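You operate a simulated robot arm through the tools that you are given. There is no shell and no other tool.

Carry out the task below with a simulated robot arm. There is one attempt and no reset: what you move stays moved.

JOB
Level the cart to 0.0 by the black wheel and lock it again.
Fine: brake on first, then undo the level lock; the orange wheel stays.

The check looks at the end state, three seconds after you hand in, the way a careful person would. Anything else that was tipped, shoved, dropped, spilled or broken makes it a failure.

ROBOT AND FRAMES
A 6-joint arm with a four-finger gripper, fixed in place. Base frame: the origin is on the floor under the middle of its stand, x ahead of it, y to its left, z up. Readings come in m, degrees, newtons and seconds.
It reaches about 1.012 m from its shoulder. Its first joint turns from -166.0 to 166.0 degrees. Payload 3.43 kg.
The tool frame sits at the grasp point between the pads (the TCP): z along the fingers, y along the line on which they close. The tips reach 0.03 m beyond it. The gripper opens to 0.12 m; its body begins 0.085 m behind the TCP.
Orientation is that of the tool frame in the base frame, as a unit quaternion [w, x, y, z]. With the fingers straight down and closing along the base's y, the tool's x points along the base's -x, its y along +y and its z along -z.

CONTROLS
- The arm moves only by the tool arm_command. Its argument "targets" is a list of rows, each an object of numbers (a shift or turn left out is 0, a gripper value left out holds the last): "x", "y", "z": the shift along the tool's x, y, z in units of 250 mm (1.0 is 250 mm); "rx", "ry", "rz": the turn, a rotation vector about the tool's x, y, z in units of 90 degrees (1.0 is 90 degrees); "fingers": the closure, from 0 (fully open) to 1 (shut). In form: [{"x": .., "y": .., "z": .., "rx": .., "ry": .., "rz": .., "fingers": ..}, ...]. A call has 1 to 20 rows; each row is the pose to reach, as a shift and turn from the pose commanded when the call began, along the tool's axes at that moment. A call with a number of a shift or a turn outside -1 to 1 is refused whole. Each row takes 0.2 s and may step no farther than 0.05 m and 8.6 degrees from the row before; otherwise, or with a gripper value out of range, the whole call is refused. A pose out of reach is approached as far as the arm can. The call stops where the force on the tool passes 60 N (or 10 N more than at its start, if that is more) or the arm is blocked; 0.2 s more then pass. The fingers move at their own pace (about 0.1362 m/s each) and stop on an object; they squeeze with about 41 N. The grip force told is the motor's: it shows also when the fingers shut on nothing. Time passes only in rows, and 0.2 s behind the last, so rows that repeat a pose let the fingers close. The reply holds the time, the measured pose of the TCP, the force on the tool along the base axes, the opening and the grip force, in the units named above and with some noise, with the torque about the TCP (base axes, N m) and any sound that the robot's microphone picked up.
- Cameras (640 x 400 px; columns grow to the right, rows downward): "scene" is fixed at [0.395, 0.6516, 1.1811]; the picture's right is [-0.94, 0.33, 0.00], its down [0.30, 0.87, -0.40] and it looks along [-0.13, -0.38, -0.92] (base axes); focal length 214 px, centre (320, 200). "wrist" rides on the gripper at [0.071, -0.017, -0.121] in the tool frame; the picture's right is [0.23, 0.97, 0.00], its down [-0.81, 0.19, -0.55] and it looks along [-0.54, 0.13, 0.83] (tool axes); focal length 275 px, centre (320, 200). There is no depth. A picture from a camera that has moved, and an enlarged one, comes with that camera's place and axes in the base frame and with its lens. The place of the scene camera against the robot may be out by one fixed shift of up to 0.012 m in any direction.
- snapshot(camera): a new picture of that camera. No time passes.
- inspect(camera, box): a new picture of the part [left, top, right, bottom] of that camera's present view, enlarged. No time passes.
- finish_job(): hands the job in; it is judged then, once.

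Places have to be worked out from the pictures, the camera data and where the tool is seen. Open the gripper and draw the arm clear of the work before you hand the job in, unless the task says otherwise.

The tools are called after "Emit:" by a JSON object that holds its "op" and its "data". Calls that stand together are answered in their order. arm_command: Moves the arm, as the interface text tells. Its arguments: {"type":"object","properties":{"targets":{"type":"array"}},"required":["targets"]} The other tools are called the same way: snapshot (camera) takes a picture; inspect (camera, box) takes an enlarged picture of a part of a camera's view; finish_job () hands the job in.

At the start:

```text
t: 0.0
tcp_pos: [0.3154, 0.3518, 0.913]
tool_rot: [-0.001, 0.0, 1.0, 0.001]
wrist_force: [0.5, 0.4, -0.2]
wrist_torque: [0.0, -0.02, 0.02]
width: 0.1198
grip_force: 0.0
```

scene: 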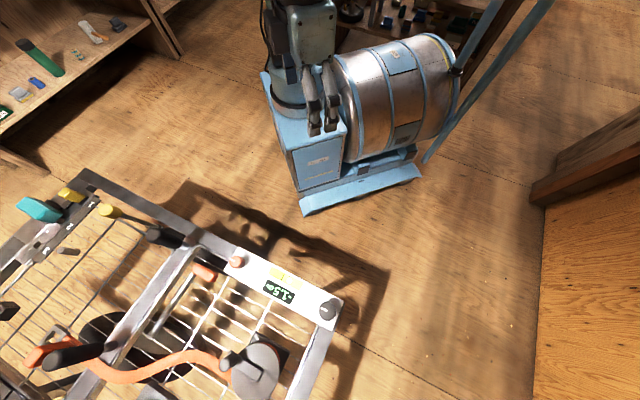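
wrist: 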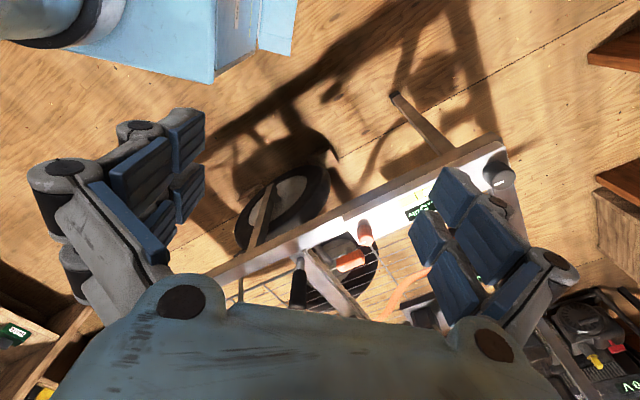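

The scene shows a cart at the lower left with a display reading about -1.5, several knobs and levers. I'll enlarge the views to identify the controls first.

Emit:
{"op": "inspect", "data": {"camera": "scene", "box": [180, 220, 380, 345]}}

Emit:
{"op": "inspect", "data": {"camera": "scene", "box": [0, 160, 200, 285]}}

Emit:
{"op": "inspect", "data": {"camera": "scene", "box": [0, 275, 200, 400]}}

Emit:
{"op": "inspect", "data": {"camera": "scene", "box": [160, 275, 360, 400]}}

Emit:
{"op": "inspect", "data": {"camera": "wrist", "box": [220, 130, 540, 330]}}

```text
3.20 times, centred on (280, 282) of scene
camera zoom: at [0.395, 0.6516, 1.1811], right [-0.94, 0.33, 0.0], down [0.3, 0.87, -0.4], along [-0.13, -0.38, -0.92], focal length 686 px, centre (448, -64)
```

zoom: 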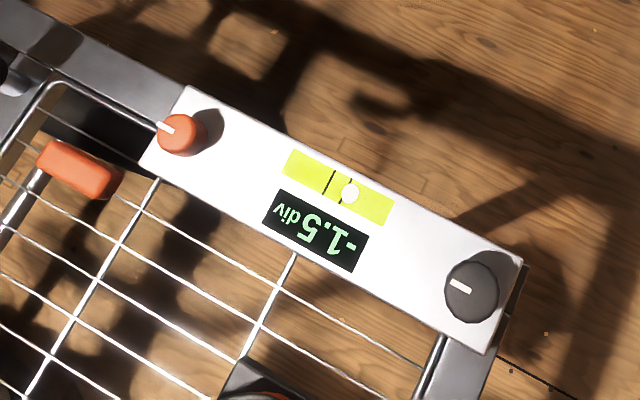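

```text
3.20 times, centred on (100, 222) of scene
camera zoom: at [0.395, 0.6516, 1.1811], right [-0.94, 0.33, 0.0], down [0.3, 0.87, -0.4], along [-0.13, -0.38, -0.92], focal length 686 px, centre (1024, 128)
```

zoom: 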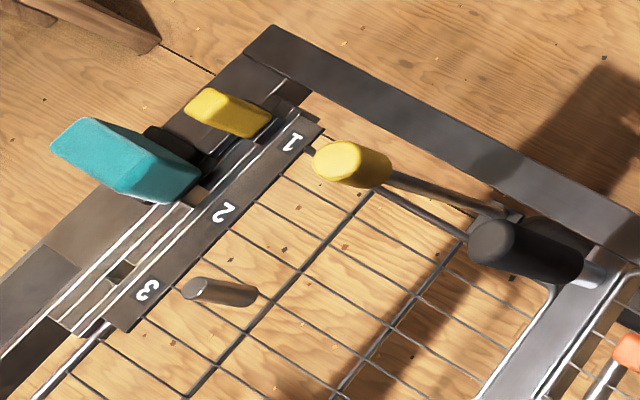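

```text
3.20 times, centred on (100, 338) of scene
camera zoom: at [0.395, 0.6516, 1.1811], right [-0.94, 0.33, 0.0], down [0.3, 0.87, -0.4], along [-0.13, -0.38, -0.92], focal length 686 px, centre (1024, -240)
```

zoom: 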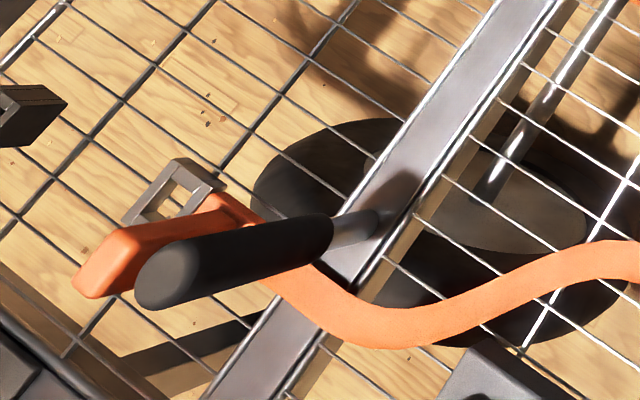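

```text
3.20 times, centred on (260, 338) of scene
camera zoom: at [0.395, 0.6516, 1.1811], right [-0.94, 0.33, 0.0], down [0.3, 0.87, -0.4], along [-0.13, -0.38, -0.92], focal length 686 px, centre (512, -240)
```

zoom: 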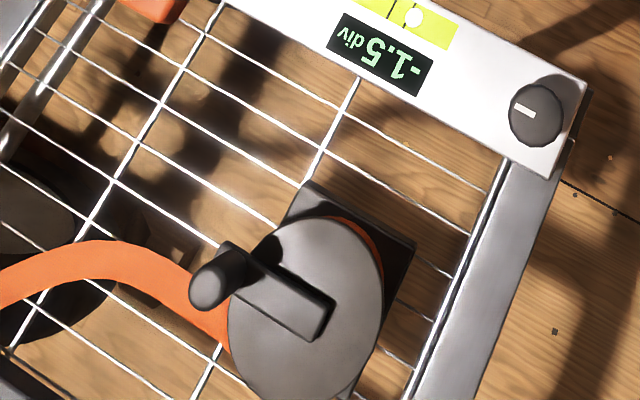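

```text
2.00 times, centred on (380, 230) of wrist
camera zoom: at [0.2447, 0.335, 1.0337], right [-0.23, 0.97, 0.0], down [0.81, 0.19, 0.55], along [0.54, 0.13, -0.83], focal length 551 px, centre (200, 140)
```

zoom: 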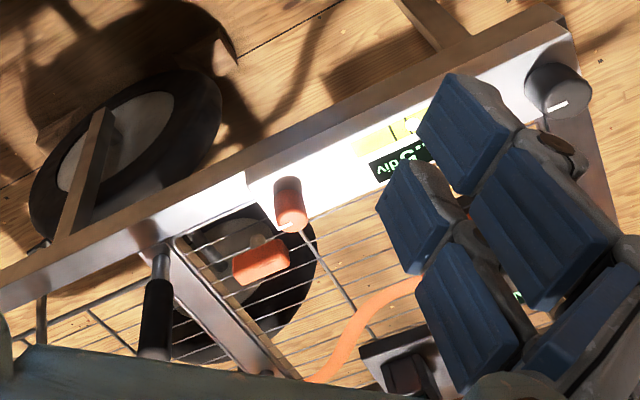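

The panel with the orange and black wheels is at about z 0.6. Triangulating puts the black wheel near [0.39, 0.69, 0.615] and the orange one near [0.58, 0.50, 0.6]. I can't tell yet which controls are the brake and the level lock, so I'll turn the wrist camera to face the cart squarely and look closer.

Emit:
{"op": "arm_command", "data": {"targets": [{"x": -0.025, "y": 0.07, "z": -0.07, "rz": -0.0875}, {"x": -0.05, "y": 0.14, "z": -0.14, "rz": -0.175}, {"x": -0.075, "y": 0.21, "z": -0.21, "rz": -0.2625}, {"x": -0.1, "y": 0.28, "z": -0.28, "rz": -0.35}]}}

Emit:
{"op": "snapshot", "data": {"camera": "wrist"}}

```text
t: 1.0
tcp_pos: [0.3284, 0.4224, 0.9882]
tool_rot: [0.006, -0.272, 0.962, -0.001]
wrist_force: [0.0, -0.3, -0.1]
wrist_torque: [0.04, 0.02, -0.03]
width: 0.1202
grip_force: 0.0
```

```text
taken
camera wrist: at [0.2756, 0.3705, 1.1079], right [-0.71, 0.71, -0.01], down [0.58, 0.59, 0.56], along [0.4, 0.39, -0.83], focal length 275 px, centre (320, 200)
```

wrist: 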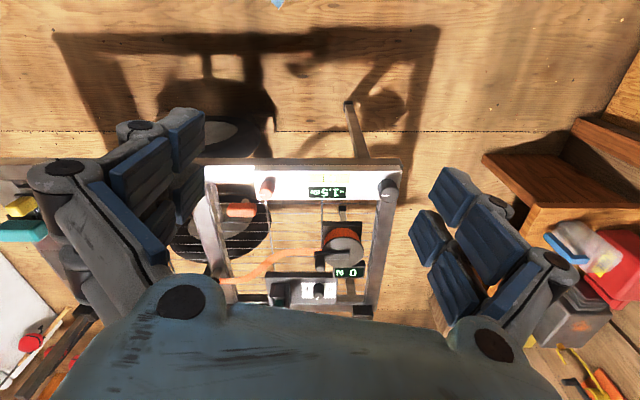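

Now the cart panel lies between the fingers and another small display shows up behind it. I'll enlarge that area.

Emit:
{"op": "inspect", "data": {"camera": "wrist", "box": [180, 150, 420, 300]}}

Emit:
{"op": "inspect", "data": {"camera": "wrist", "box": [240, 230, 400, 330]}}

Emit:
{"op": "inspect", "data": {"camera": "wrist", "box": [0, 150, 100, 400]}}

Emit:
{"op": "snapshot", "data": {"camera": "scene"}}

```text
2.67 times, centred on (300, 225) of wrist
camera zoom: at [0.2756, 0.3705, 1.1079], right [-0.71, 0.71, -0.01], down [0.58, 0.59, 0.56], along [0.4, 0.39, -0.83], focal length 734 px, centre (373, 133)
```

zoom: 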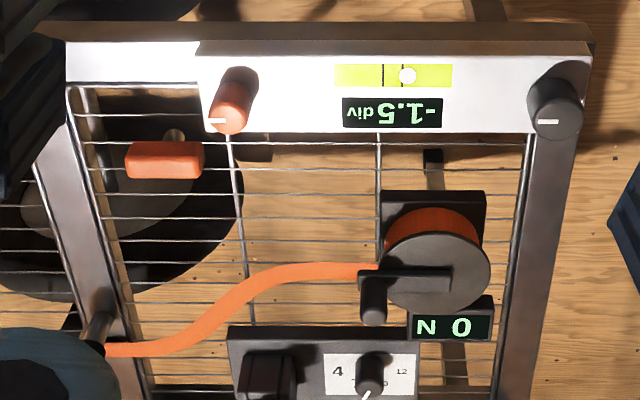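

```text
4.00 times, centred on (320, 280) of wrist
camera zoom: at [0.2756, 0.3705, 1.1079], right [-0.71, 0.71, -0.01], down [0.58, 0.59, 0.56], along [0.4, 0.39, -0.83], focal length 1101 px, centre (320, -120)
```

zoom: 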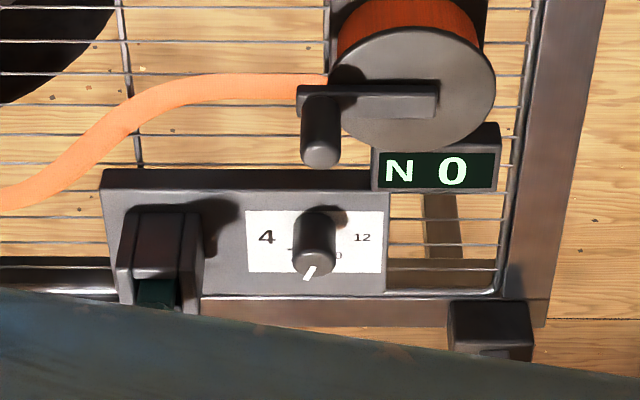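

```text
1.60 times, centred on (50, 275) of wrist
camera zoom: at [0.2756, 0.3705, 1.1079], right [-0.71, 0.71, -0.01], down [0.58, 0.59, 0.56], along [0.4, 0.39, -0.83], focal length 440 px, centre (752, 80)
```

zoom: 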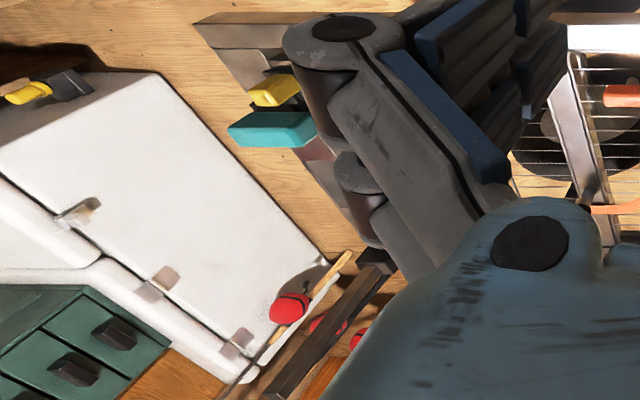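

```text
taken
```

scene: 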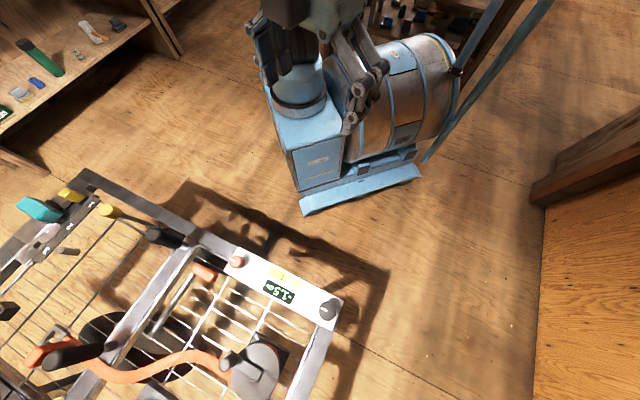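

The display reads -1.5 div, bubble to the right. Next I'll slide the camera to the right-hand half of the cart to see the orange, yellow and black levers.

Emit:
{"op": "arm_command", "data": {"targets": [{"x": -0.085, "y": -0.137}, {"x": -0.17, "y": -0.274}, {"x": -0.255, "y": -0.41}, {"x": -0.34, "y": -0.547}, {"x": -0.426, "y": -0.683}]}}

Emit:
{"op": "snapshot", "data": {"camera": "wrist"}}

Emit:
{"op": "inspect", "data": {"camera": "wrist", "box": [190, 100, 450, 310]}}

```text
t: 2.2
tcp_pos: [0.509, 0.3309, 0.9898]
tool_rot: [0.006, -0.271, 0.962, -0.001]
wrist_force: [-0.2, -0.5, -0.5]
wrist_torque: [0.0, 0.0, 0.02]
width: 0.1199
grip_force: 0.1
```

```text
taken
camera wrist: at [0.4563, 0.2787, 1.1091], right [-0.7, 0.71, -0.01], down [0.59, 0.59, 0.56], along [0.4, 0.39, -0.83], focal length 275 px, centre (320, 200)
```

wrist: 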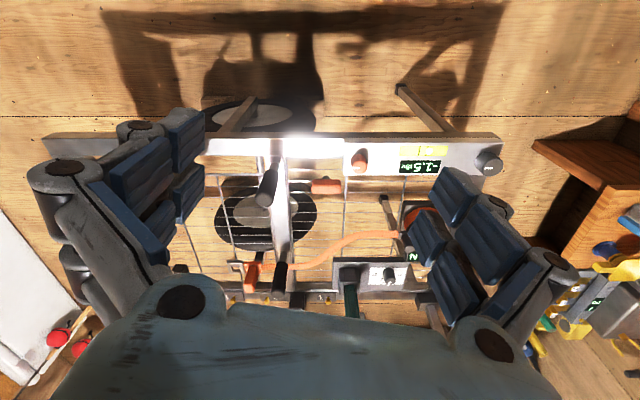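

```text
1.90 times, centred on (320, 205) of wrist
camera zoom: at [0.4563, 0.2787, 1.1091], right [-0.7, 0.71, -0.01], down [0.59, 0.59, 0.56], along [0.4, 0.39, -0.83], focal length 524 px, centre (320, 190)
```

zoom: 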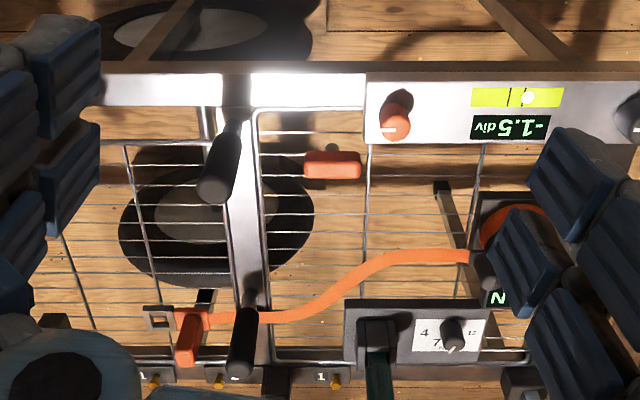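

Two black posts stand on the cross-bar, and there's an orange grip below the panel. I'll slide further right to see the yellow-knob lever and the 1-2-3 slider.

Emit:
{"op": "arm_command", "data": {"targets": [{"x": -0.018, "y": -0.165}, {"x": -0.036, "y": -0.33}, {"x": -0.054, "y": -0.5}, {"x": -0.072, "y": -0.66}, {"x": -0.09, "y": -0.83}, {"x": -0.107, "y": -1.0}]}}

Emit:
{"op": "snapshot", "data": {"camera": "wrist"}}

Emit:
{"op": "inspect", "data": {"camera": "wrist", "box": [190, 100, 450, 310]}}

```text
t: 3.6
tcp_pos: [0.6622, 0.132, 0.9917]
tool_rot: [0.006, -0.271, 0.963, -0.002]
wrist_force: [-0.3, -0.5, -0.1]
wrist_torque: [0.01, -0.02, 0.01]
width: 0.1201
grip_force: 0.2
```

```text
taken
camera wrist: at [0.6094, 0.0791, 1.1118], right [-0.71, 0.71, -0.01], down [0.58, 0.59, 0.56], along [0.4, 0.39, -0.83], focal length 275 px, centre (320, 200)
```

wrist: 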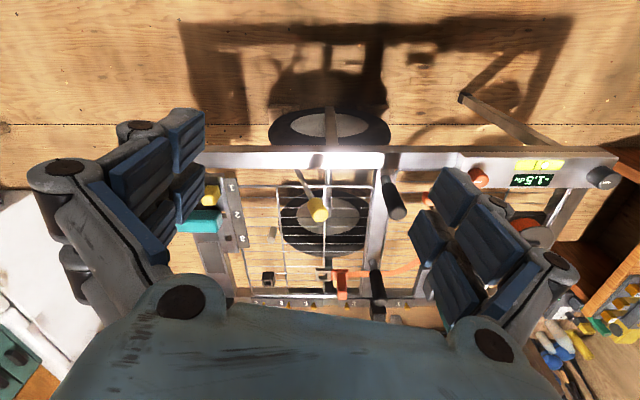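

```text
1.90 times, centred on (320, 205) of wrist
camera zoom: at [0.6094, 0.0791, 1.1118], right [-0.71, 0.71, -0.01], down [0.58, 0.59, 0.56], along [0.4, 0.39, -0.83], focal length 524 px, centre (320, 190)
```

zoom: 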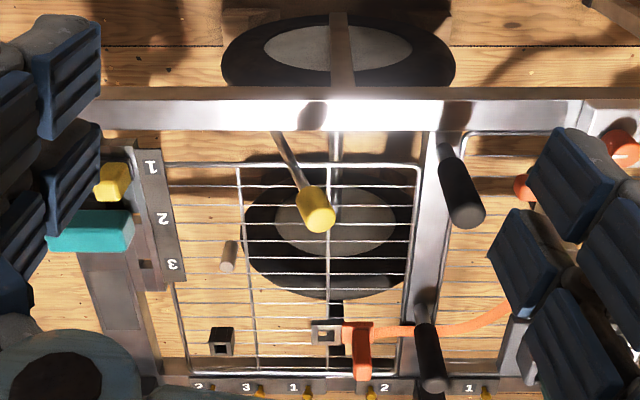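

I see a yellow-knob lever mounted at the near rail and an orange grip on a rod going down. I'll tilt the wrist for a more horizontal view from the robot side, to see how each is mounted and whether there are labels.

Emit:
{"op": "arm_command", "data": {"targets": [{"x": 0.12, "y": 0.07, "z": 0.05, "ry": -0.075}, {"x": 0.24, "y": 0.14, "z": 0.1, "ry": -0.15}, {"x": 0.36, "y": 0.21, "z": 0.15, "ry": -0.225}, {"x": 0.48, "y": 0.28, "z": 0.2, "ry": -0.3}, {"x": 0.6, "y": 0.35, "z": 0.25, "ry": -0.375}, {"x": 0.7, "y": 0.42, "z": 0.3, "ry": -0.44}]}}

Emit:
{"op": "snapshot", "data": {"camera": "wrist"}}

Emit:
{"op": "inspect", "data": {"camera": "wrist", "box": [190, 0, 450, 200]}}

```text
t: 5.0
tcp_pos: [0.5065, 0.1602, 0.9142]
tool_rot: [0.331, -0.256, 0.903, 0.091]
wrist_force: [0.1, 0.3, -0.8]
wrist_torque: [0.02, -0.03, 0.03]
width: 0.12
grip_force: 0.0
out of reach, approached as far as the arm can: row 5, 6
```

```text
taken
camera wrist: at [0.4024, 0.0754, 0.9589], right [-0.66, 0.74, -0.15], down [0.12, 0.3, 0.94], along [0.74, 0.6, -0.29], focal length 275 px, centre (320, 200)
```

wrist: 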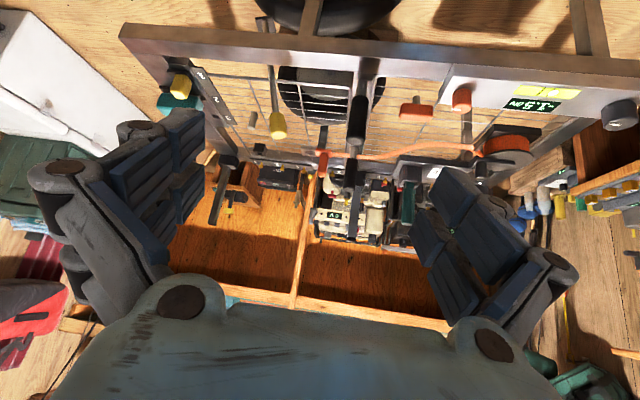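

```text
2.00 times, centred on (320, 100) of wrist
camera zoom: at [0.4024, 0.0754, 0.9589], right [-0.66, 0.74, -0.15], down [0.12, 0.3, 0.94], along [0.74, 0.6, -0.29], focal length 551 px, centre (320, 400)
```

zoom: 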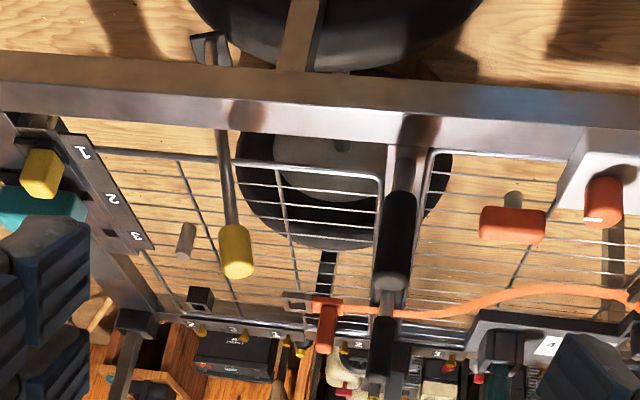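

The yellow-knob lever passes the rail and ends in a bracket by the front wheel, which looks like a wheel brake; the orange grip sits by the level panel. I'll zoom in on both from each camera.

Emit:
{"op": "inspect", "data": {"camera": "wrist", "box": [230, 0, 330, 150]}}

Emit:
{"op": "inspect", "data": {"camera": "wrist", "box": [380, 50, 480, 150]}}

Emit:
{"op": "inspect", "data": {"camera": "scene", "box": [130, 245, 250, 345]}}

Emit:
{"op": "inspect", "data": {"camera": "scene", "box": [90, 190, 210, 290]}}

```text
2.67 times, centred on (280, 75) of wrist
camera zoom: at [0.4024, 0.0754, 0.9589], right [-0.66, 0.74, -0.15], down [0.12, 0.3, 0.94], along [0.74, 0.6, -0.29], focal length 734 px, centre (427, 533)
```

zoom: 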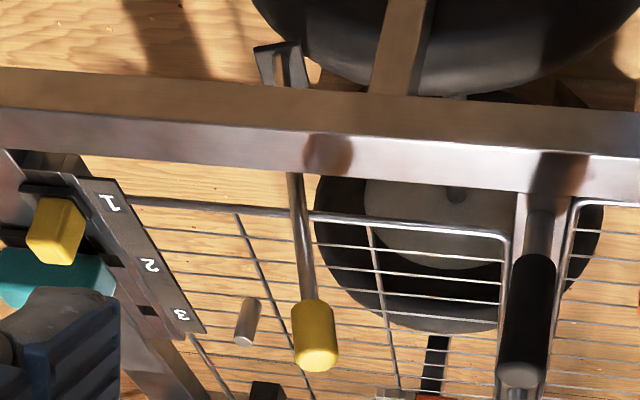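

```text
4.00 times, centred on (430, 100) of wrist
camera zoom: at [0.4024, 0.0754, 0.9589], right [-0.66, 0.74, -0.15], down [0.12, 0.3, 0.94], along [0.74, 0.6, -0.29], focal length 1101 px, centre (-120, 600)
```

zoom: 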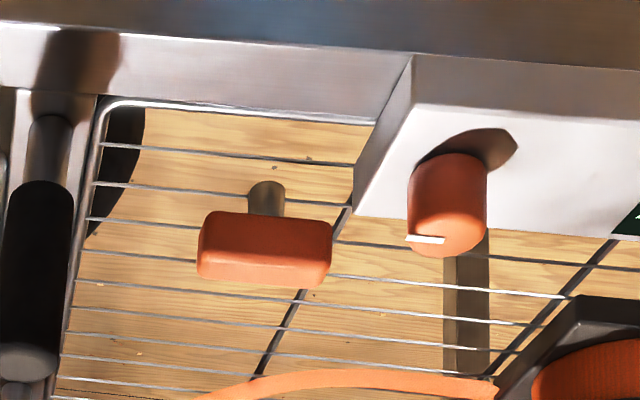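

```text
4.00 times, centred on (190, 295) of scene
camera zoom: at [0.395, 0.6516, 1.1811], right [-0.94, 0.33, 0.0], down [0.3, 0.87, -0.4], along [-0.13, -0.38, -0.92], focal length 858 px, centre (840, -180)
```

zoom: 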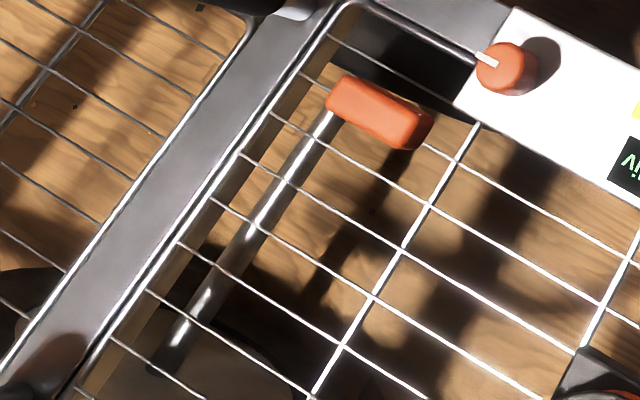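

```text
4.00 times, centred on (150, 240) of scene
camera zoom: at [0.395, 0.6516, 1.1811], right [-0.94, 0.33, 0.0], down [0.3, 0.87, -0.4], along [-0.13, -0.38, -0.92], focal length 858 px, centre (1000, 40)
```

zoom: 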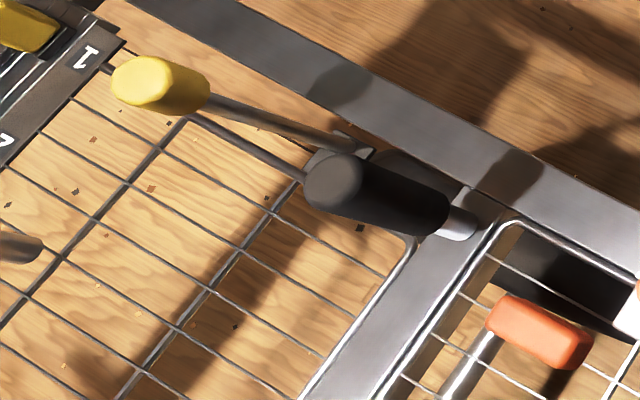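

The orange grip seems to sit above the mesh on a stub, and the long shiny rod below may just be the axle. I'll drop the camera lower on the robot side to see how the yellow lever and orange grip are mounted.

Emit:
{"op": "arm_command", "data": {"targets": [{"x": 0.06, "y": 0, "z": 0.13}, {"x": 0.12, "y": 0, "z": 0.26}, {"x": 0.18, "y": 0, "z": 0.39}, {"x": 0.24, "y": -0.01, "z": 0.52}, {"x": 0.3, "y": -0.02, "z": 0.64}, {"x": 0.354, "y": -0.03, "z": 0.747}]}}

Emit:
{"op": "snapshot", "data": {"camera": "wrist"}}

Emit:
{"op": "inspect", "data": {"camera": "wrist", "box": [190, 0, 450, 200]}}

```text
t: 6.4
tcp_pos: [0.5555, 0.1796, 0.7108]
tool_rot: [0.331, -0.256, 0.903, 0.091]
wrist_force: [0.4, -0.1, 0.9]
wrist_torque: [0.03, -0.02, -0.02]
width: 0.1197
grip_force: 0.1
```

```text
taken
camera wrist: at [0.4523, 0.0961, 0.7564], right [-0.66, 0.74, -0.15], down [0.12, 0.31, 0.94], along [0.74, 0.6, -0.29], focal length 275 px, centre (320, 200)
```

wrist: 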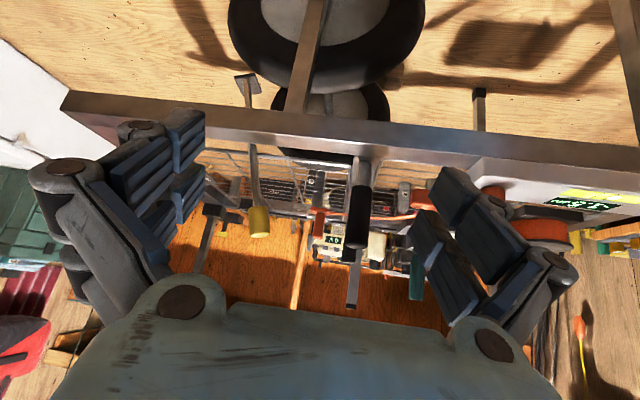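

```text
2.00 times, centred on (320, 100) of wrist
camera zoom: at [0.4523, 0.0961, 0.7564], right [-0.66, 0.74, -0.15], down [0.12, 0.31, 0.94], along [0.74, 0.6, -0.29], focal length 551 px, centre (320, 400)
```

zoom: 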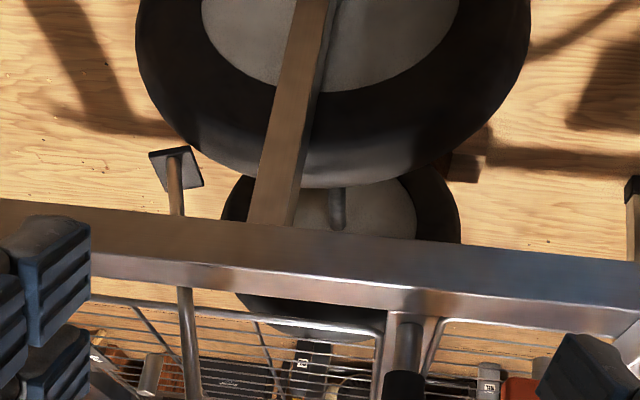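

Clear now: the yellow lever has a square pad on its lower end next to the tyre, so it is the wheel brake, and the pad sits a little off the tyre (brake off). Next I'll shift sideways for a low look at the orange grip.

Emit:
{"op": "arm_command", "data": {"targets": [{"x": -0.03, "y": 0.14, "z": 0.025}, {"x": -0.06, "y": 0.28, "z": 0.05}, {"x": -0.09, "y": 0.42, "z": 0.075}, {"x": -0.12, "y": 0.56, "z": 0.1}, {"x": -0.15, "y": 0.7, "z": 0.124}]}}

Emit:
{"op": "snapshot", "data": {"camera": "wrist"}}

Emit:
{"op": "inspect", "data": {"camera": "wrist", "box": [200, 50, 440, 250]}}

```text
t: 7.6
tcp_pos: [0.5021, 0.3532, 0.7107]
tool_rot: [0.332, -0.255, 0.904, 0.091]
wrist_force: [0.1, -0.5, -0.3]
wrist_torque: [-0.01, -0.01, 0.03]
width: 0.1198
grip_force: 0.0
```

```text
taken
camera wrist: at [0.3994, 0.2704, 0.757], right [-0.66, 0.74, -0.15], down [0.12, 0.3, 0.94], along [0.74, 0.6, -0.29], focal length 275 px, centre (320, 200)
```

wrist: 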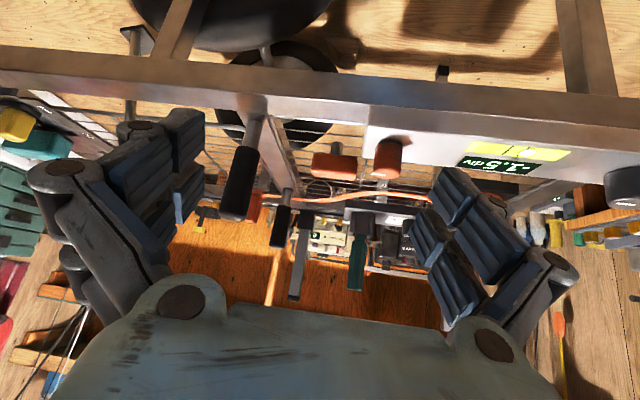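

```text
2.00 times, centred on (320, 150) of wrist
camera zoom: at [0.3994, 0.2704, 0.757], right [-0.66, 0.74, -0.15], down [0.12, 0.3, 0.94], along [0.74, 0.6, -0.29], focal length 551 px, centre (320, 300)
```

zoom: 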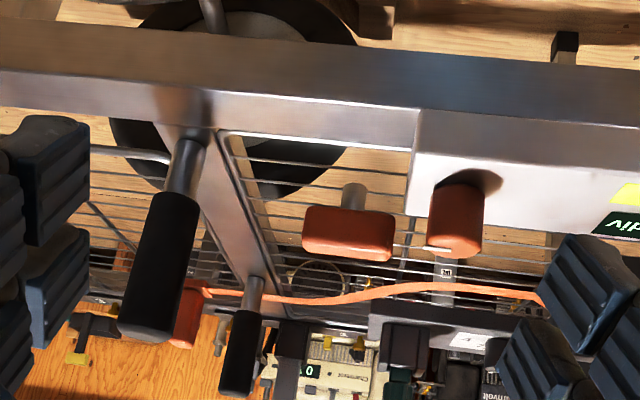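

The orange T-grip is a block on a short vertical stub that meets the mesh (z ≈ 0.55), right beside the level panel. I'll straighten the tool and go in closer above it to look for markings and see how it moves.

Emit:
{"op": "arm_command", "data": {"targets": [{"x": -0.11, "y": 0.02, "z": 0.03, "ry": 0.088}, {"x": -0.22, "y": 0.04, "z": 0.06, "ry": 0.176}, {"x": -0.335, "y": 0.06, "z": 0.095, "ry": 0.264}, {"x": -0.447, "y": 0.08, "z": 0.126, "ry": 0.352}, {"x": -0.558, "y": 0.096, "z": 0.158, "ry": 0.44}]}}

Emit:
{"op": "snapshot", "data": {"camera": "wrist"}}

Emit:
{"op": "inspect", "data": {"camera": "wrist", "box": [200, 50, 440, 250]}}

```text
t: 8.8
tcp_pos: [0.6025, 0.447, 0.7718]
tool_rot: [0.004, -0.271, 0.963, -0.001]
wrist_force: [-0.7, -0.2, 0.6]
wrist_torque: [0.03, -0.04, -0.03]
width: 0.1203
grip_force: 0.1
```

```text
taken
camera wrist: at [0.5513, 0.3938, 0.8916], right [-0.71, 0.71, -0.01], down [0.59, 0.59, 0.56], along [0.4, 0.39, -0.83], focal length 275 px, centre (320, 200)
```

wrist: 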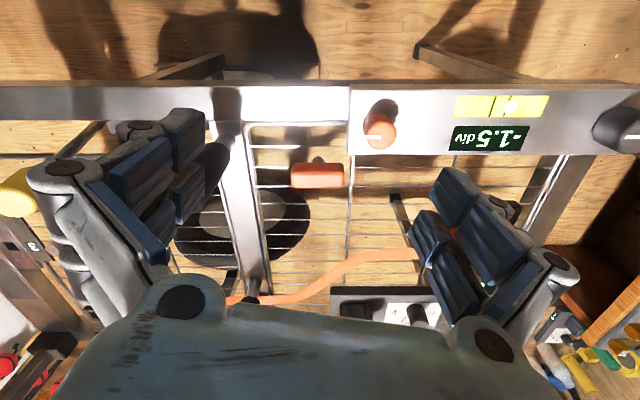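

```text
2.00 times, centred on (320, 150) of wrist
camera zoom: at [0.5513, 0.3938, 0.8916], right [-0.71, 0.71, -0.01], down [0.59, 0.59, 0.56], along [0.4, 0.39, -0.83], focal length 551 px, centre (320, 300)
```

zoom: 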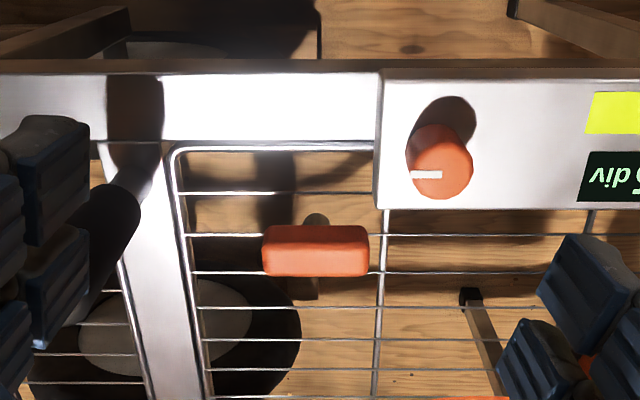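

The T-grip is roughly 0.05 m wide, parallel to the rail. I'll enlarge further around it.

Emit:
{"op": "inspect", "data": {"camera": "wrist", "box": [280, 140, 360, 210]}}

Emit:
{"op": "inspect", "data": {"camera": "wrist", "box": [340, 80, 440, 160]}}

Emit:
{"op": "inspect", "data": {"camera": "wrist", "box": [440, 80, 640, 180]}}

Emit:
{"op": "inspect", "data": {"camera": "scene", "box": [170, 250, 250, 300]}}

```text
5.71 times, centred on (320, 175) of wrist
camera zoom: at [0.5513, 0.3938, 0.8916], right [-0.71, 0.71, -0.01], down [0.59, 0.59, 0.56], along [0.4, 0.39, -0.83], focal length 1573 px, centre (320, 343)
```

zoom: 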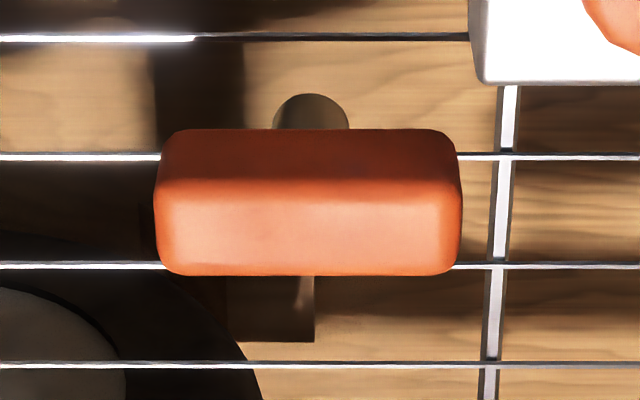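

```text
5.00 times, centred on (390, 120) of wrist
camera zoom: at [0.5513, 0.3938, 0.8916], right [-0.71, 0.71, -0.01], down [0.59, 0.59, 0.56], along [0.4, 0.39, -0.83], focal length 1376 px, centre (-30, 600)
```

zoom: 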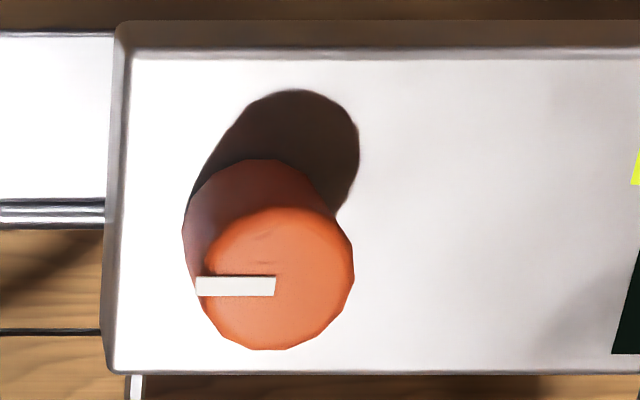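

```text
3.20 times, centred on (540, 130) of wrist
camera zoom: at [0.5513, 0.3938, 0.8916], right [-0.71, 0.71, -0.01], down [0.59, 0.59, 0.56], along [0.4, 0.39, -0.83], focal length 881 px, centre (-384, 424)
```

zoom: 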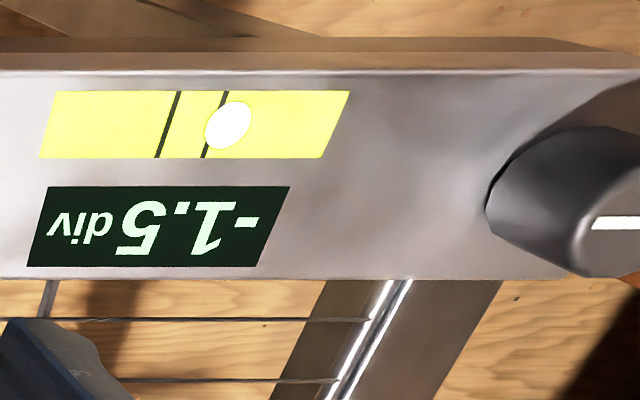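

```text
8.00 times, centred on (210, 275) of scene
camera zoom: at [0.395, 0.6516, 1.1811], right [-0.94, 0.33, 0.0], down [0.3, 0.87, -0.4], along [-0.13, -0.38, -0.92], focal length 1716 px, centre (1200, -400)
```

zoom: 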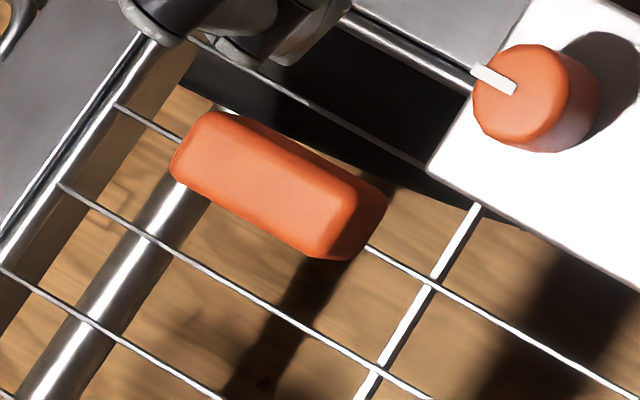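

The pad sits near [0.897, 0.242, 0.417] and the knob near [0.835, 0.296, 0.68], so the lever leans about 17° toward the panel end. Pushing the knob along the rail toward +x/-y should bring the pad onto the tyre, so I'll move high above the yellow knob, aligned with the rail.

Emit:
{"op": "arm_command", "data": {"targets": [{"x": -0.05, "y": -0.1, "z": -0.15, "rz": 0}, {"x": -0.12, "y": -0.25, "z": -0.25, "rz": -0.03}, {"x": -0.19, "y": -0.4, "z": -0.32, "rz": -0.06}, {"x": -0.26, "y": -0.55, "z": -0.32, "rz": -0.09}, {"x": -0.33, "y": -0.7, "z": -0.32, "rz": -0.12}, {"x": -0.4, "y": -0.85, "z": -0.32, "rz": -0.15}, {"x": -0.478, "y": -1.0, "z": -0.32, "rz": -0.15}]}}

Emit:
{"op": "snapshot", "data": {"camera": "wrist"}}

Emit:
{"op": "snapshot", "data": {"camera": "scene"}}

```text
t: 10.4
tcp_pos: [0.8351, 0.2938, 0.8542]
tool_rot: [0.005, -0.383, 0.924, -0.002]
wrist_force: [-1.0, -0.3, 0.7]
wrist_torque: [0.01, -0.01, 0.02]
width: 0.12
grip_force: 0.1
```

```text
taken
camera wrist: at [0.7967, 0.2307, 0.9735], right [-0.85, 0.52, -0.01], down [0.43, 0.71, 0.56], along [0.3, 0.47, -0.83], focal length 275 px, centre (320, 200)
```

wrist: 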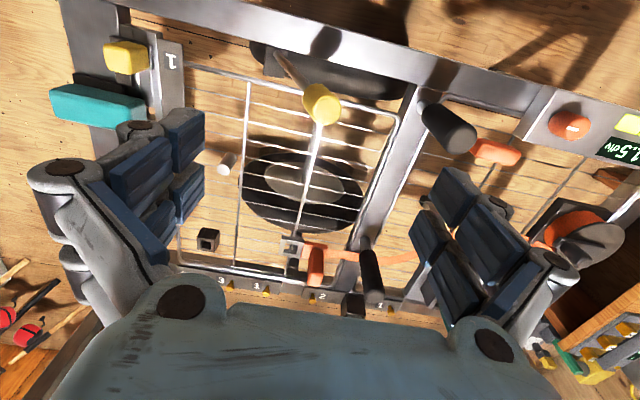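

```text
taken
```

scene: 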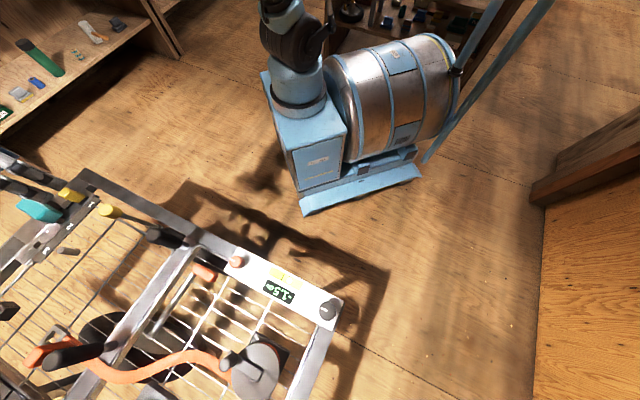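

The tool is above the knob, closing along the rail. I'll enlarge the knob to check its centre and size.

Emit:
{"op": "inspect", "data": {"camera": "wrist", "box": [250, 30, 410, 150]}}

Emit:
{"op": "inspect", "data": {"camera": "wrist", "box": [100, 0, 420, 200]}}

```text
3.33 times, centred on (330, 90) of wrist
camera zoom: at [0.7967, 0.2307, 0.9735], right [-0.85, 0.52, -0.01], down [0.43, 0.71, 0.56], along [0.3, 0.47, -0.83], focal length 918 px, centre (287, 567)
```

zoom: 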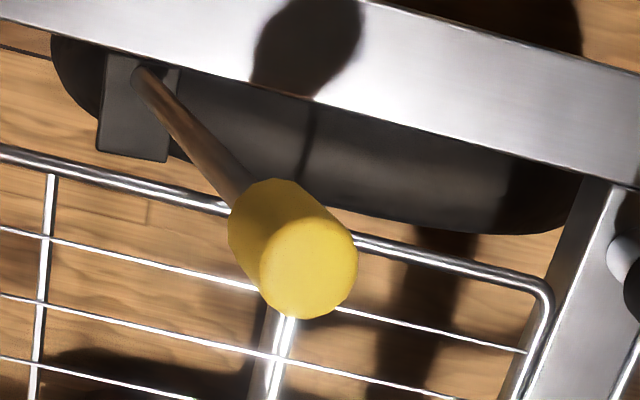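

```text
2.00 times, centred on (260, 100) of wrist
camera zoom: at [0.7967, 0.2307, 0.9735], right [-0.85, 0.52, -0.01], down [0.43, 0.71, 0.56], along [0.3, 0.47, -0.83], focal length 551 px, centre (440, 400)
```

zoom: 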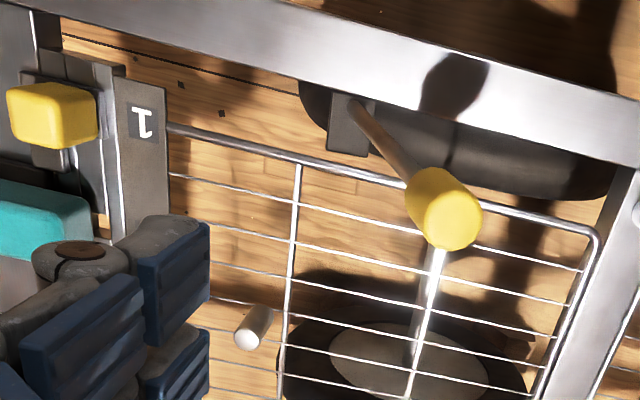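

Knob is about 0.03 m wide with its middle near [0.836, 0.296, 0.68]. I'll descend around it with open fingers, then narrow them to a loose cage.

Emit:
{"op": "arm_command", "data": {"targets": [{"z": 0.15}, {"z": 0.3}, {"z": 0.45}, {"z": 0.58}, {"z": 0.69}, {"z": 0.69, "fingers": 0.5}, {"z": 0.69, "fingers": 0.5}, {"z": 0.69, "fingers": 0.5}]}}

Emit:
{"op": "snapshot", "data": {"camera": "wrist"}}

Emit:
{"op": "snapshot", "data": {"camera": "scene"}}

```text
t: 12.2
tcp_pos: [0.8367, 0.2952, 0.6804]
tool_rot: [0.005, -0.383, 0.924, -0.001]
wrist_force: [0.5, 0.2, -0.1]
wrist_torque: [0.03, 0.01, 0.0]
width: 0.0599
grip_force: 0.1
```

```text
taken
camera wrist: at [0.7983, 0.2317, 0.8008], right [-0.85, 0.53, -0.01], down [0.43, 0.71, 0.56], along [0.3, 0.47, -0.83], focal length 275 px, centre (320, 200)
```

wrist: 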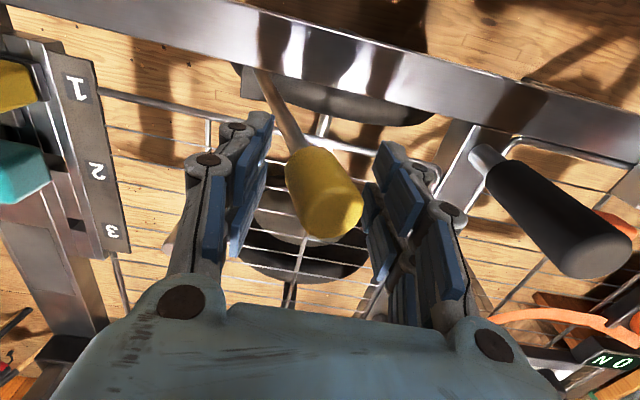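

```text
taken
```

scene: 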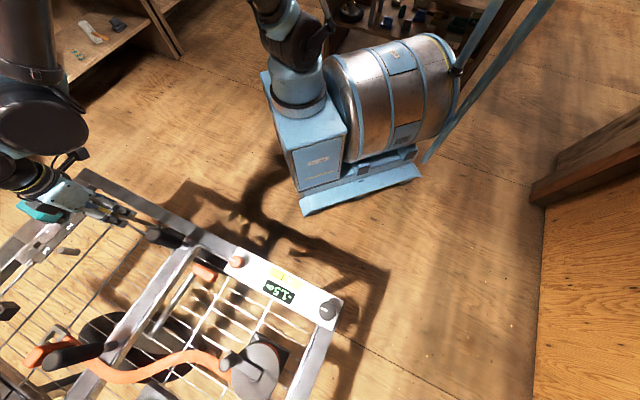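

The knob is caged between the pads. I'll push gently along the rail toward +x/-y (tool -y) in small steps and watch the force.

Emit:
{"op": "arm_command", "data": {"targets": [{"y": -0.04}, {"y": -0.07}, {"y": -0.1}, {"y": -0.13}, {"y": -0.16}]}}

Emit:
{"op": "snapshot", "data": {"camera": "wrist"}}

```text
t: 13.4
tcp_pos: [0.8646, 0.2656, 0.6821]
tool_rot: [0.006, -0.382, 0.924, -0.001]
wrist_force: [1.0, 0.2, 0.0]
wrist_torque: [-0.04, 0.01, -0.03]
width: 0.0604
grip_force: 0.0
```

```text
taken
camera wrist: at [0.8266, 0.2032, 0.8017], right [-0.85, 0.53, -0.01], down [0.43, 0.71, 0.56], along [0.3, 0.47, -0.83], focal length 275 px, centre (320, 200)
```

wrist: 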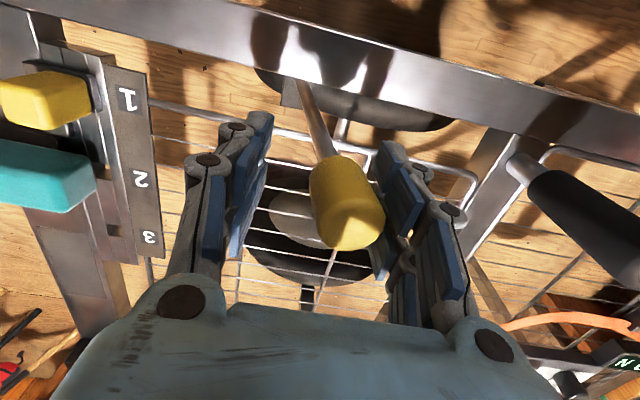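

The knob moved with little force. I'll continue in small steps and watch for a force rise or a click.

Emit:
{"op": "arm_command", "data": {"targets": [{"y": -0.03}, {"y": -0.06}, {"y": -0.09}, {"y": -0.12}, {"y": -0.15}]}}

Emit:
{"op": "snapshot", "data": {"camera": "wrist"}}

```text
t: 14.6
tcp_pos: [0.8928, 0.2414, 0.6815]
tool_rot: [0.006, -0.382, 0.924, -0.001]
wrist_force: [0.8, 0.2, 0.3]
wrist_torque: [0.02, -0.02, 0.02]
width: 0.0605
grip_force: 0.0
```

```text
taken
camera wrist: at [0.8528, 0.1773, 0.8011], right [-0.85, 0.53, -0.01], down [0.43, 0.71, 0.56], along [0.3, 0.47, -0.83], focal length 275 px, centre (320, 200)
```

wrist: 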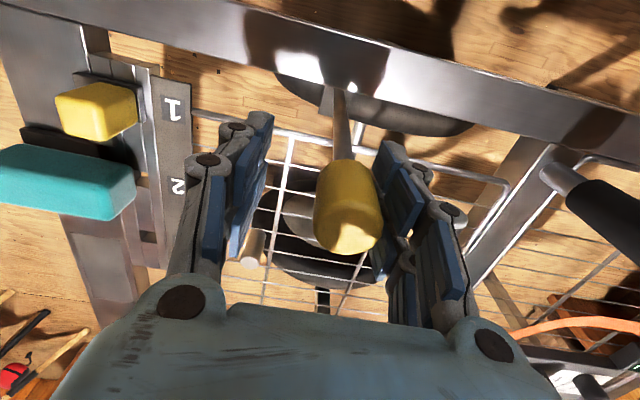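

Still free, and the lower plate is moving further in over the wheel. I'll keep going in small steps.

Emit:
{"op": "arm_command", "data": {"targets": [{"y": -0.03}, {"y": -0.06}, {"y": -0.09}, {"y": -0.12}]}}

Emit:
{"op": "snapshot", "data": {"camera": "wrist"}}

Emit:
{"op": "snapshot", "data": {"camera": "scene"}}

```text
t: 15.6
tcp_pos: [0.9146, 0.2183, 0.681]
tool_rot: [0.005, -0.382, 0.924, -0.002]
wrist_force: [0.1, -0.2, 0.5]
wrist_torque: [-0.03, 0.03, 0.02]
width: 0.0598
grip_force: 0.0
```

```text
taken
camera wrist: at [0.8748, 0.1563, 0.8016], right [-0.85, 0.53, -0.01], down [0.43, 0.71, 0.56], along [0.3, 0.47, -0.83], focal length 275 px, centre (320, 200)
```

wrist: 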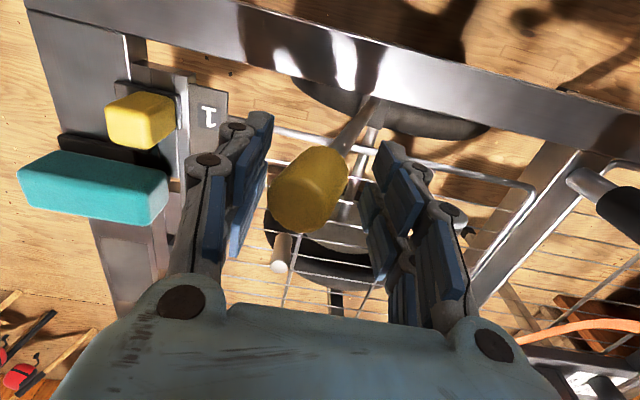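

```text
taken
```

scene: 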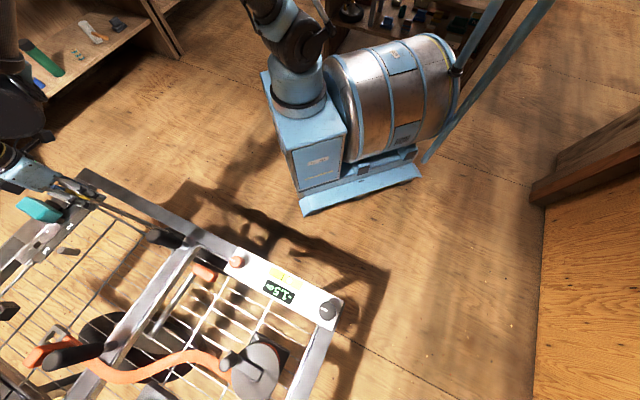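

The lever has passed over centre and now leans to the other side by itself, clear of the pushing finger. I'll open and rise to check where the pad ended up.

Emit:
{"op": "arm_command", "data": {"targets": [{"fingers": 0.1}, {"fingers": 0.0}, {"z": -0.12, "fingers": 0}, {"z": -0.3}, {"z": -0.45}, {"z": -0.6}]}}

Emit:
{"op": "snapshot", "data": {"camera": "wrist"}}

Emit:
{"op": "inspect", "data": {"camera": "wrist", "box": [200, 0, 460, 160]}}

Emit:
{"op": "inspect", "data": {"camera": "scene", "box": [70, 170, 230, 270]}}

```text
t: 17.0
tcp_pos: [0.9123, 0.218, 0.8325]
tool_rot: [0.005, -0.383, 0.924, -0.002]
wrist_force: [-0.3, 0.8, 0.9]
wrist_torque: [-0.02, 0.01, 0.01]
width: 0.12
grip_force: 0.1
```

```text
taken
camera wrist: at [0.8726, 0.1546, 0.9527], right [-0.85, 0.53, -0.01], down [0.43, 0.71, 0.56], along [0.3, 0.47, -0.83], focal length 275 px, centre (320, 200)
```

wrist: 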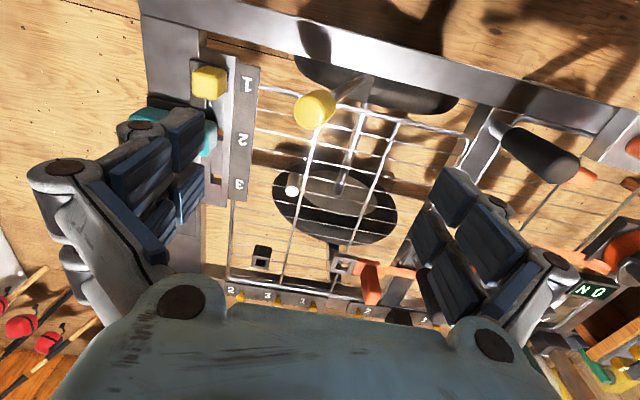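

```text
2.46 times, centred on (330, 80) of wrist
camera zoom: at [0.8726, 0.1546, 0.9527], right [-0.85, 0.53, -0.01], down [0.43, 0.71, 0.56], along [0.3, 0.47, -0.83], focal length 678 px, centre (295, 495)
```

zoom: 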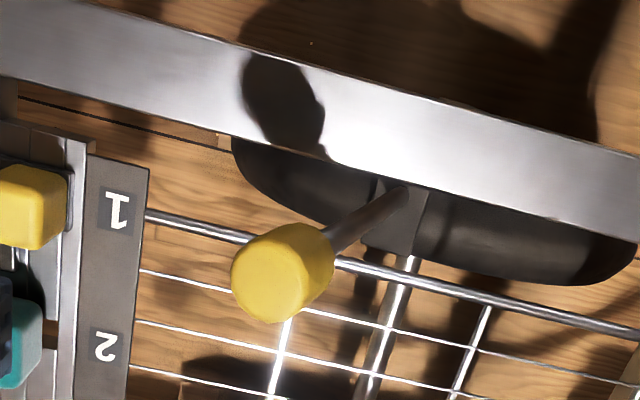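

```text
4.00 times, centred on (150, 220) of scene
camera zoom: at [0.395, 0.6516, 1.1811], right [-0.94, 0.33, 0.0], down [0.3, 0.87, -0.4], along [-0.13, -0.38, -0.92], focal length 858 px, centre (1000, 120)
```

zoom: 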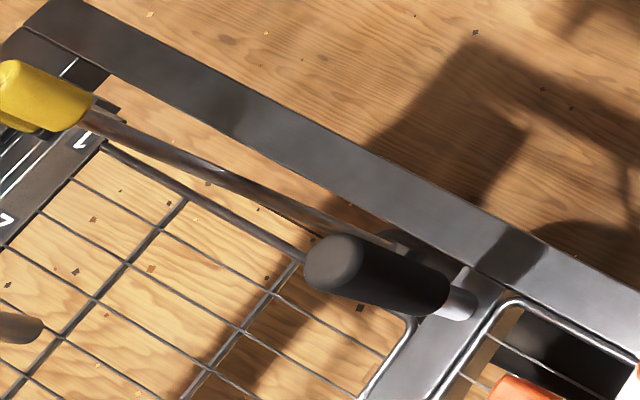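

The lever's foot has moved in over the tyre, and the knob now leans the opposite way at about [0.924, 0.216, 0.68]. I'll back off and take a low front view to confirm the pad is on the tyre.

Emit:
{"op": "arm_command", "data": {"targets": [{"x": 0.14, "y": 0.1, "z": 0, "ry": -0.06}, {"x": 0.28, "y": 0.2, "z": 0, "ry": -0.12}, {"x": 0.42, "y": 0.3, "z": 0.0, "ry": -0.18}, {"x": 0.56, "y": 0.4, "z": 0.05, "ry": -0.25}, {"x": 0.7, "y": 0.5, "z": 0.13, "ry": -0.32}, {"x": 0.84, "y": 0.6, "z": 0.22, "ry": -0.38}, {"x": 0.97, "y": 0.7, "z": 0.32, "ry": -0.44}, {"x": 0.97, "y": 0.7, "z": 0.42, "ry": -0.44}]}}

Emit:
{"op": "snapshot", "data": {"camera": "wrist"}}

Emit:
{"op": "inspect", "data": {"camera": "wrist", "box": [180, 0, 440, 180]}}

```text
t: 18.8
tcp_pos: [0.6166, 0.1665, 0.7232]
tool_rot: [0.318, -0.362, 0.867, 0.128]
wrist_force: [-0.8, 0.3, -0.2]
wrist_torque: [0.05, -0.01, -0.01]
width: 0.12
grip_force: 0.0
```

```text
taken
camera wrist: at [0.534, 0.0621, 0.7694], right [-0.81, 0.56, -0.16], down [0.05, 0.33, 0.94], along [0.58, 0.76, -0.29], focal length 275 px, centre (320, 200)
```

wrist: 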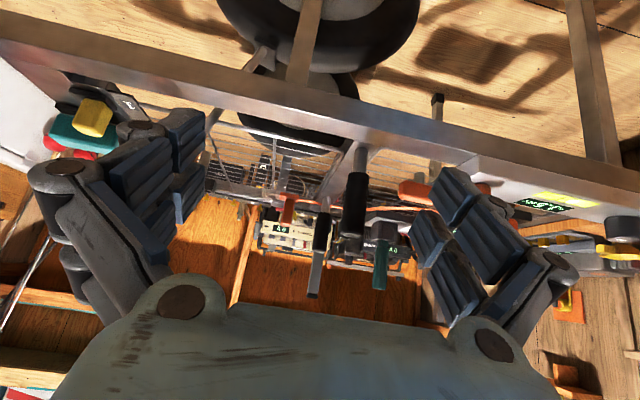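

```text
2.22 times, centred on (310, 90) of wrist
camera zoom: at [0.534, 0.0621, 0.7694], right [-0.81, 0.56, -0.16], down [0.05, 0.33, 0.94], along [0.58, 0.76, -0.29], focal length 612 px, centre (342, 444)
```

zoom: 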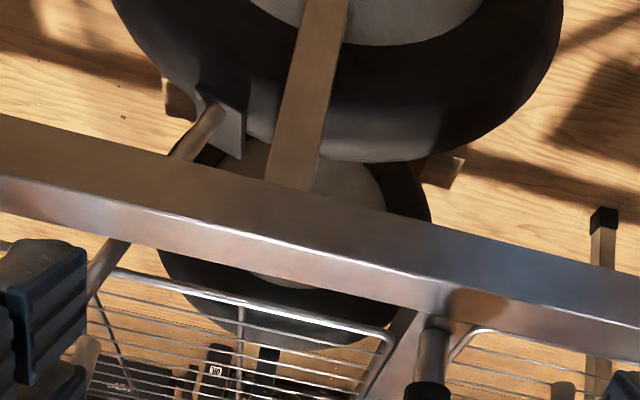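

The pad now rests against the tyre, so the brake is on. Next is the orange T-grip, which I judge to be the level lock: top centre about [0.668, 0.506, 0.609], panel top about 0.582. I'll straighten, rise and move toward it, turning the tool so the fingers close across its short side.

Emit:
{"op": "arm_command", "data": {"targets": [{"x": -0.095, "y": 0.056, "z": -0.025, "ry": 0.073}, {"x": -0.19, "y": 0.113, "z": -0.05, "ry": 0.147}, {"x": -0.285, "y": 0.17, "z": -0.075, "ry": 0.22}, {"x": -0.38, "y": 0.226, "z": -0.1, "ry": 0.293}, {"x": -0.475, "y": 0.283, "z": -0.125, "ry": 0.367}, {"x": -0.569, "y": 0.339, "z": -0.15, "ry": 0.44}]}}

Emit:
{"op": "arm_command", "data": {"targets": [{"x": -0.07, "y": 0.043, "rz": 0.09}, {"x": -0.14, "y": 0.086, "rz": 0.18}, {"x": -0.21, "y": 0.13, "rz": 0.27}, {"x": -0.28, "y": 0.173, "rz": 0.36}, {"x": -0.35, "y": 0.216, "rz": 0.45}, {"x": -0.42, "y": 0.26, "rz": 0.54}, {"x": -0.49, "y": 0.3, "rz": 0.63}, {"x": -0.56, "y": 0.345, "rz": 0.72}, {"x": -0.63, "y": 0.39, "rz": 0.81}, {"x": -0.7, "y": 0.43, "rz": 0.9}, {"x": -0.764, "y": 0.475, "rz": 0.99}, {"x": -0.764, "y": 0.475, "rz": 1.0}]}}

Emit:
{"op": "snapshot", "data": {"camera": "wrist"}}

```text
t: 20.2
tcp_pos: [0.6168, 0.2901, 0.8425]
tool_rot: [0.004, -0.383, 0.924, -0.002]
wrist_force: [0.3, 0.1, 0.9]
wrist_torque: [-0.02, 0.03, -0.01]
width: 0.1199
grip_force: 0.0
```

```text
t: 22.8
tcp_pos: [0.669, 0.5106, 0.8429]
tool_rot: [0.005, 0.383, 0.924, 0.003]
wrist_force: [-0.4, -0.5, 0.0]
wrist_torque: [-0.01, -0.01, 0.0]
width: 0.1199
grip_force: 0.1
```

```text
taken
camera wrist: at [0.6052, 0.5494, 0.9629], right [0.53, 0.85, 0.01], down [0.7, -0.44, 0.56], along [0.48, -0.29, -0.83], focal length 275 px, centre (320, 200)
```

wrist: 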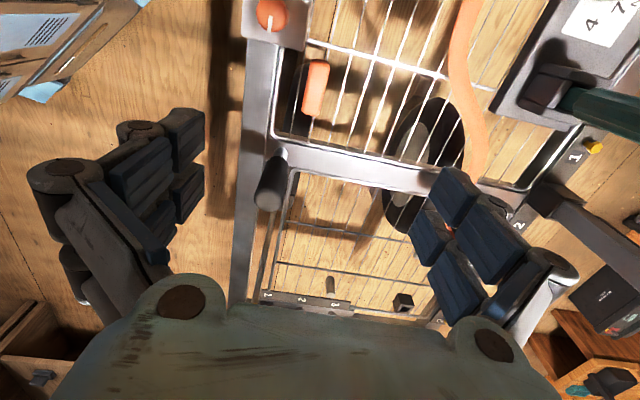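

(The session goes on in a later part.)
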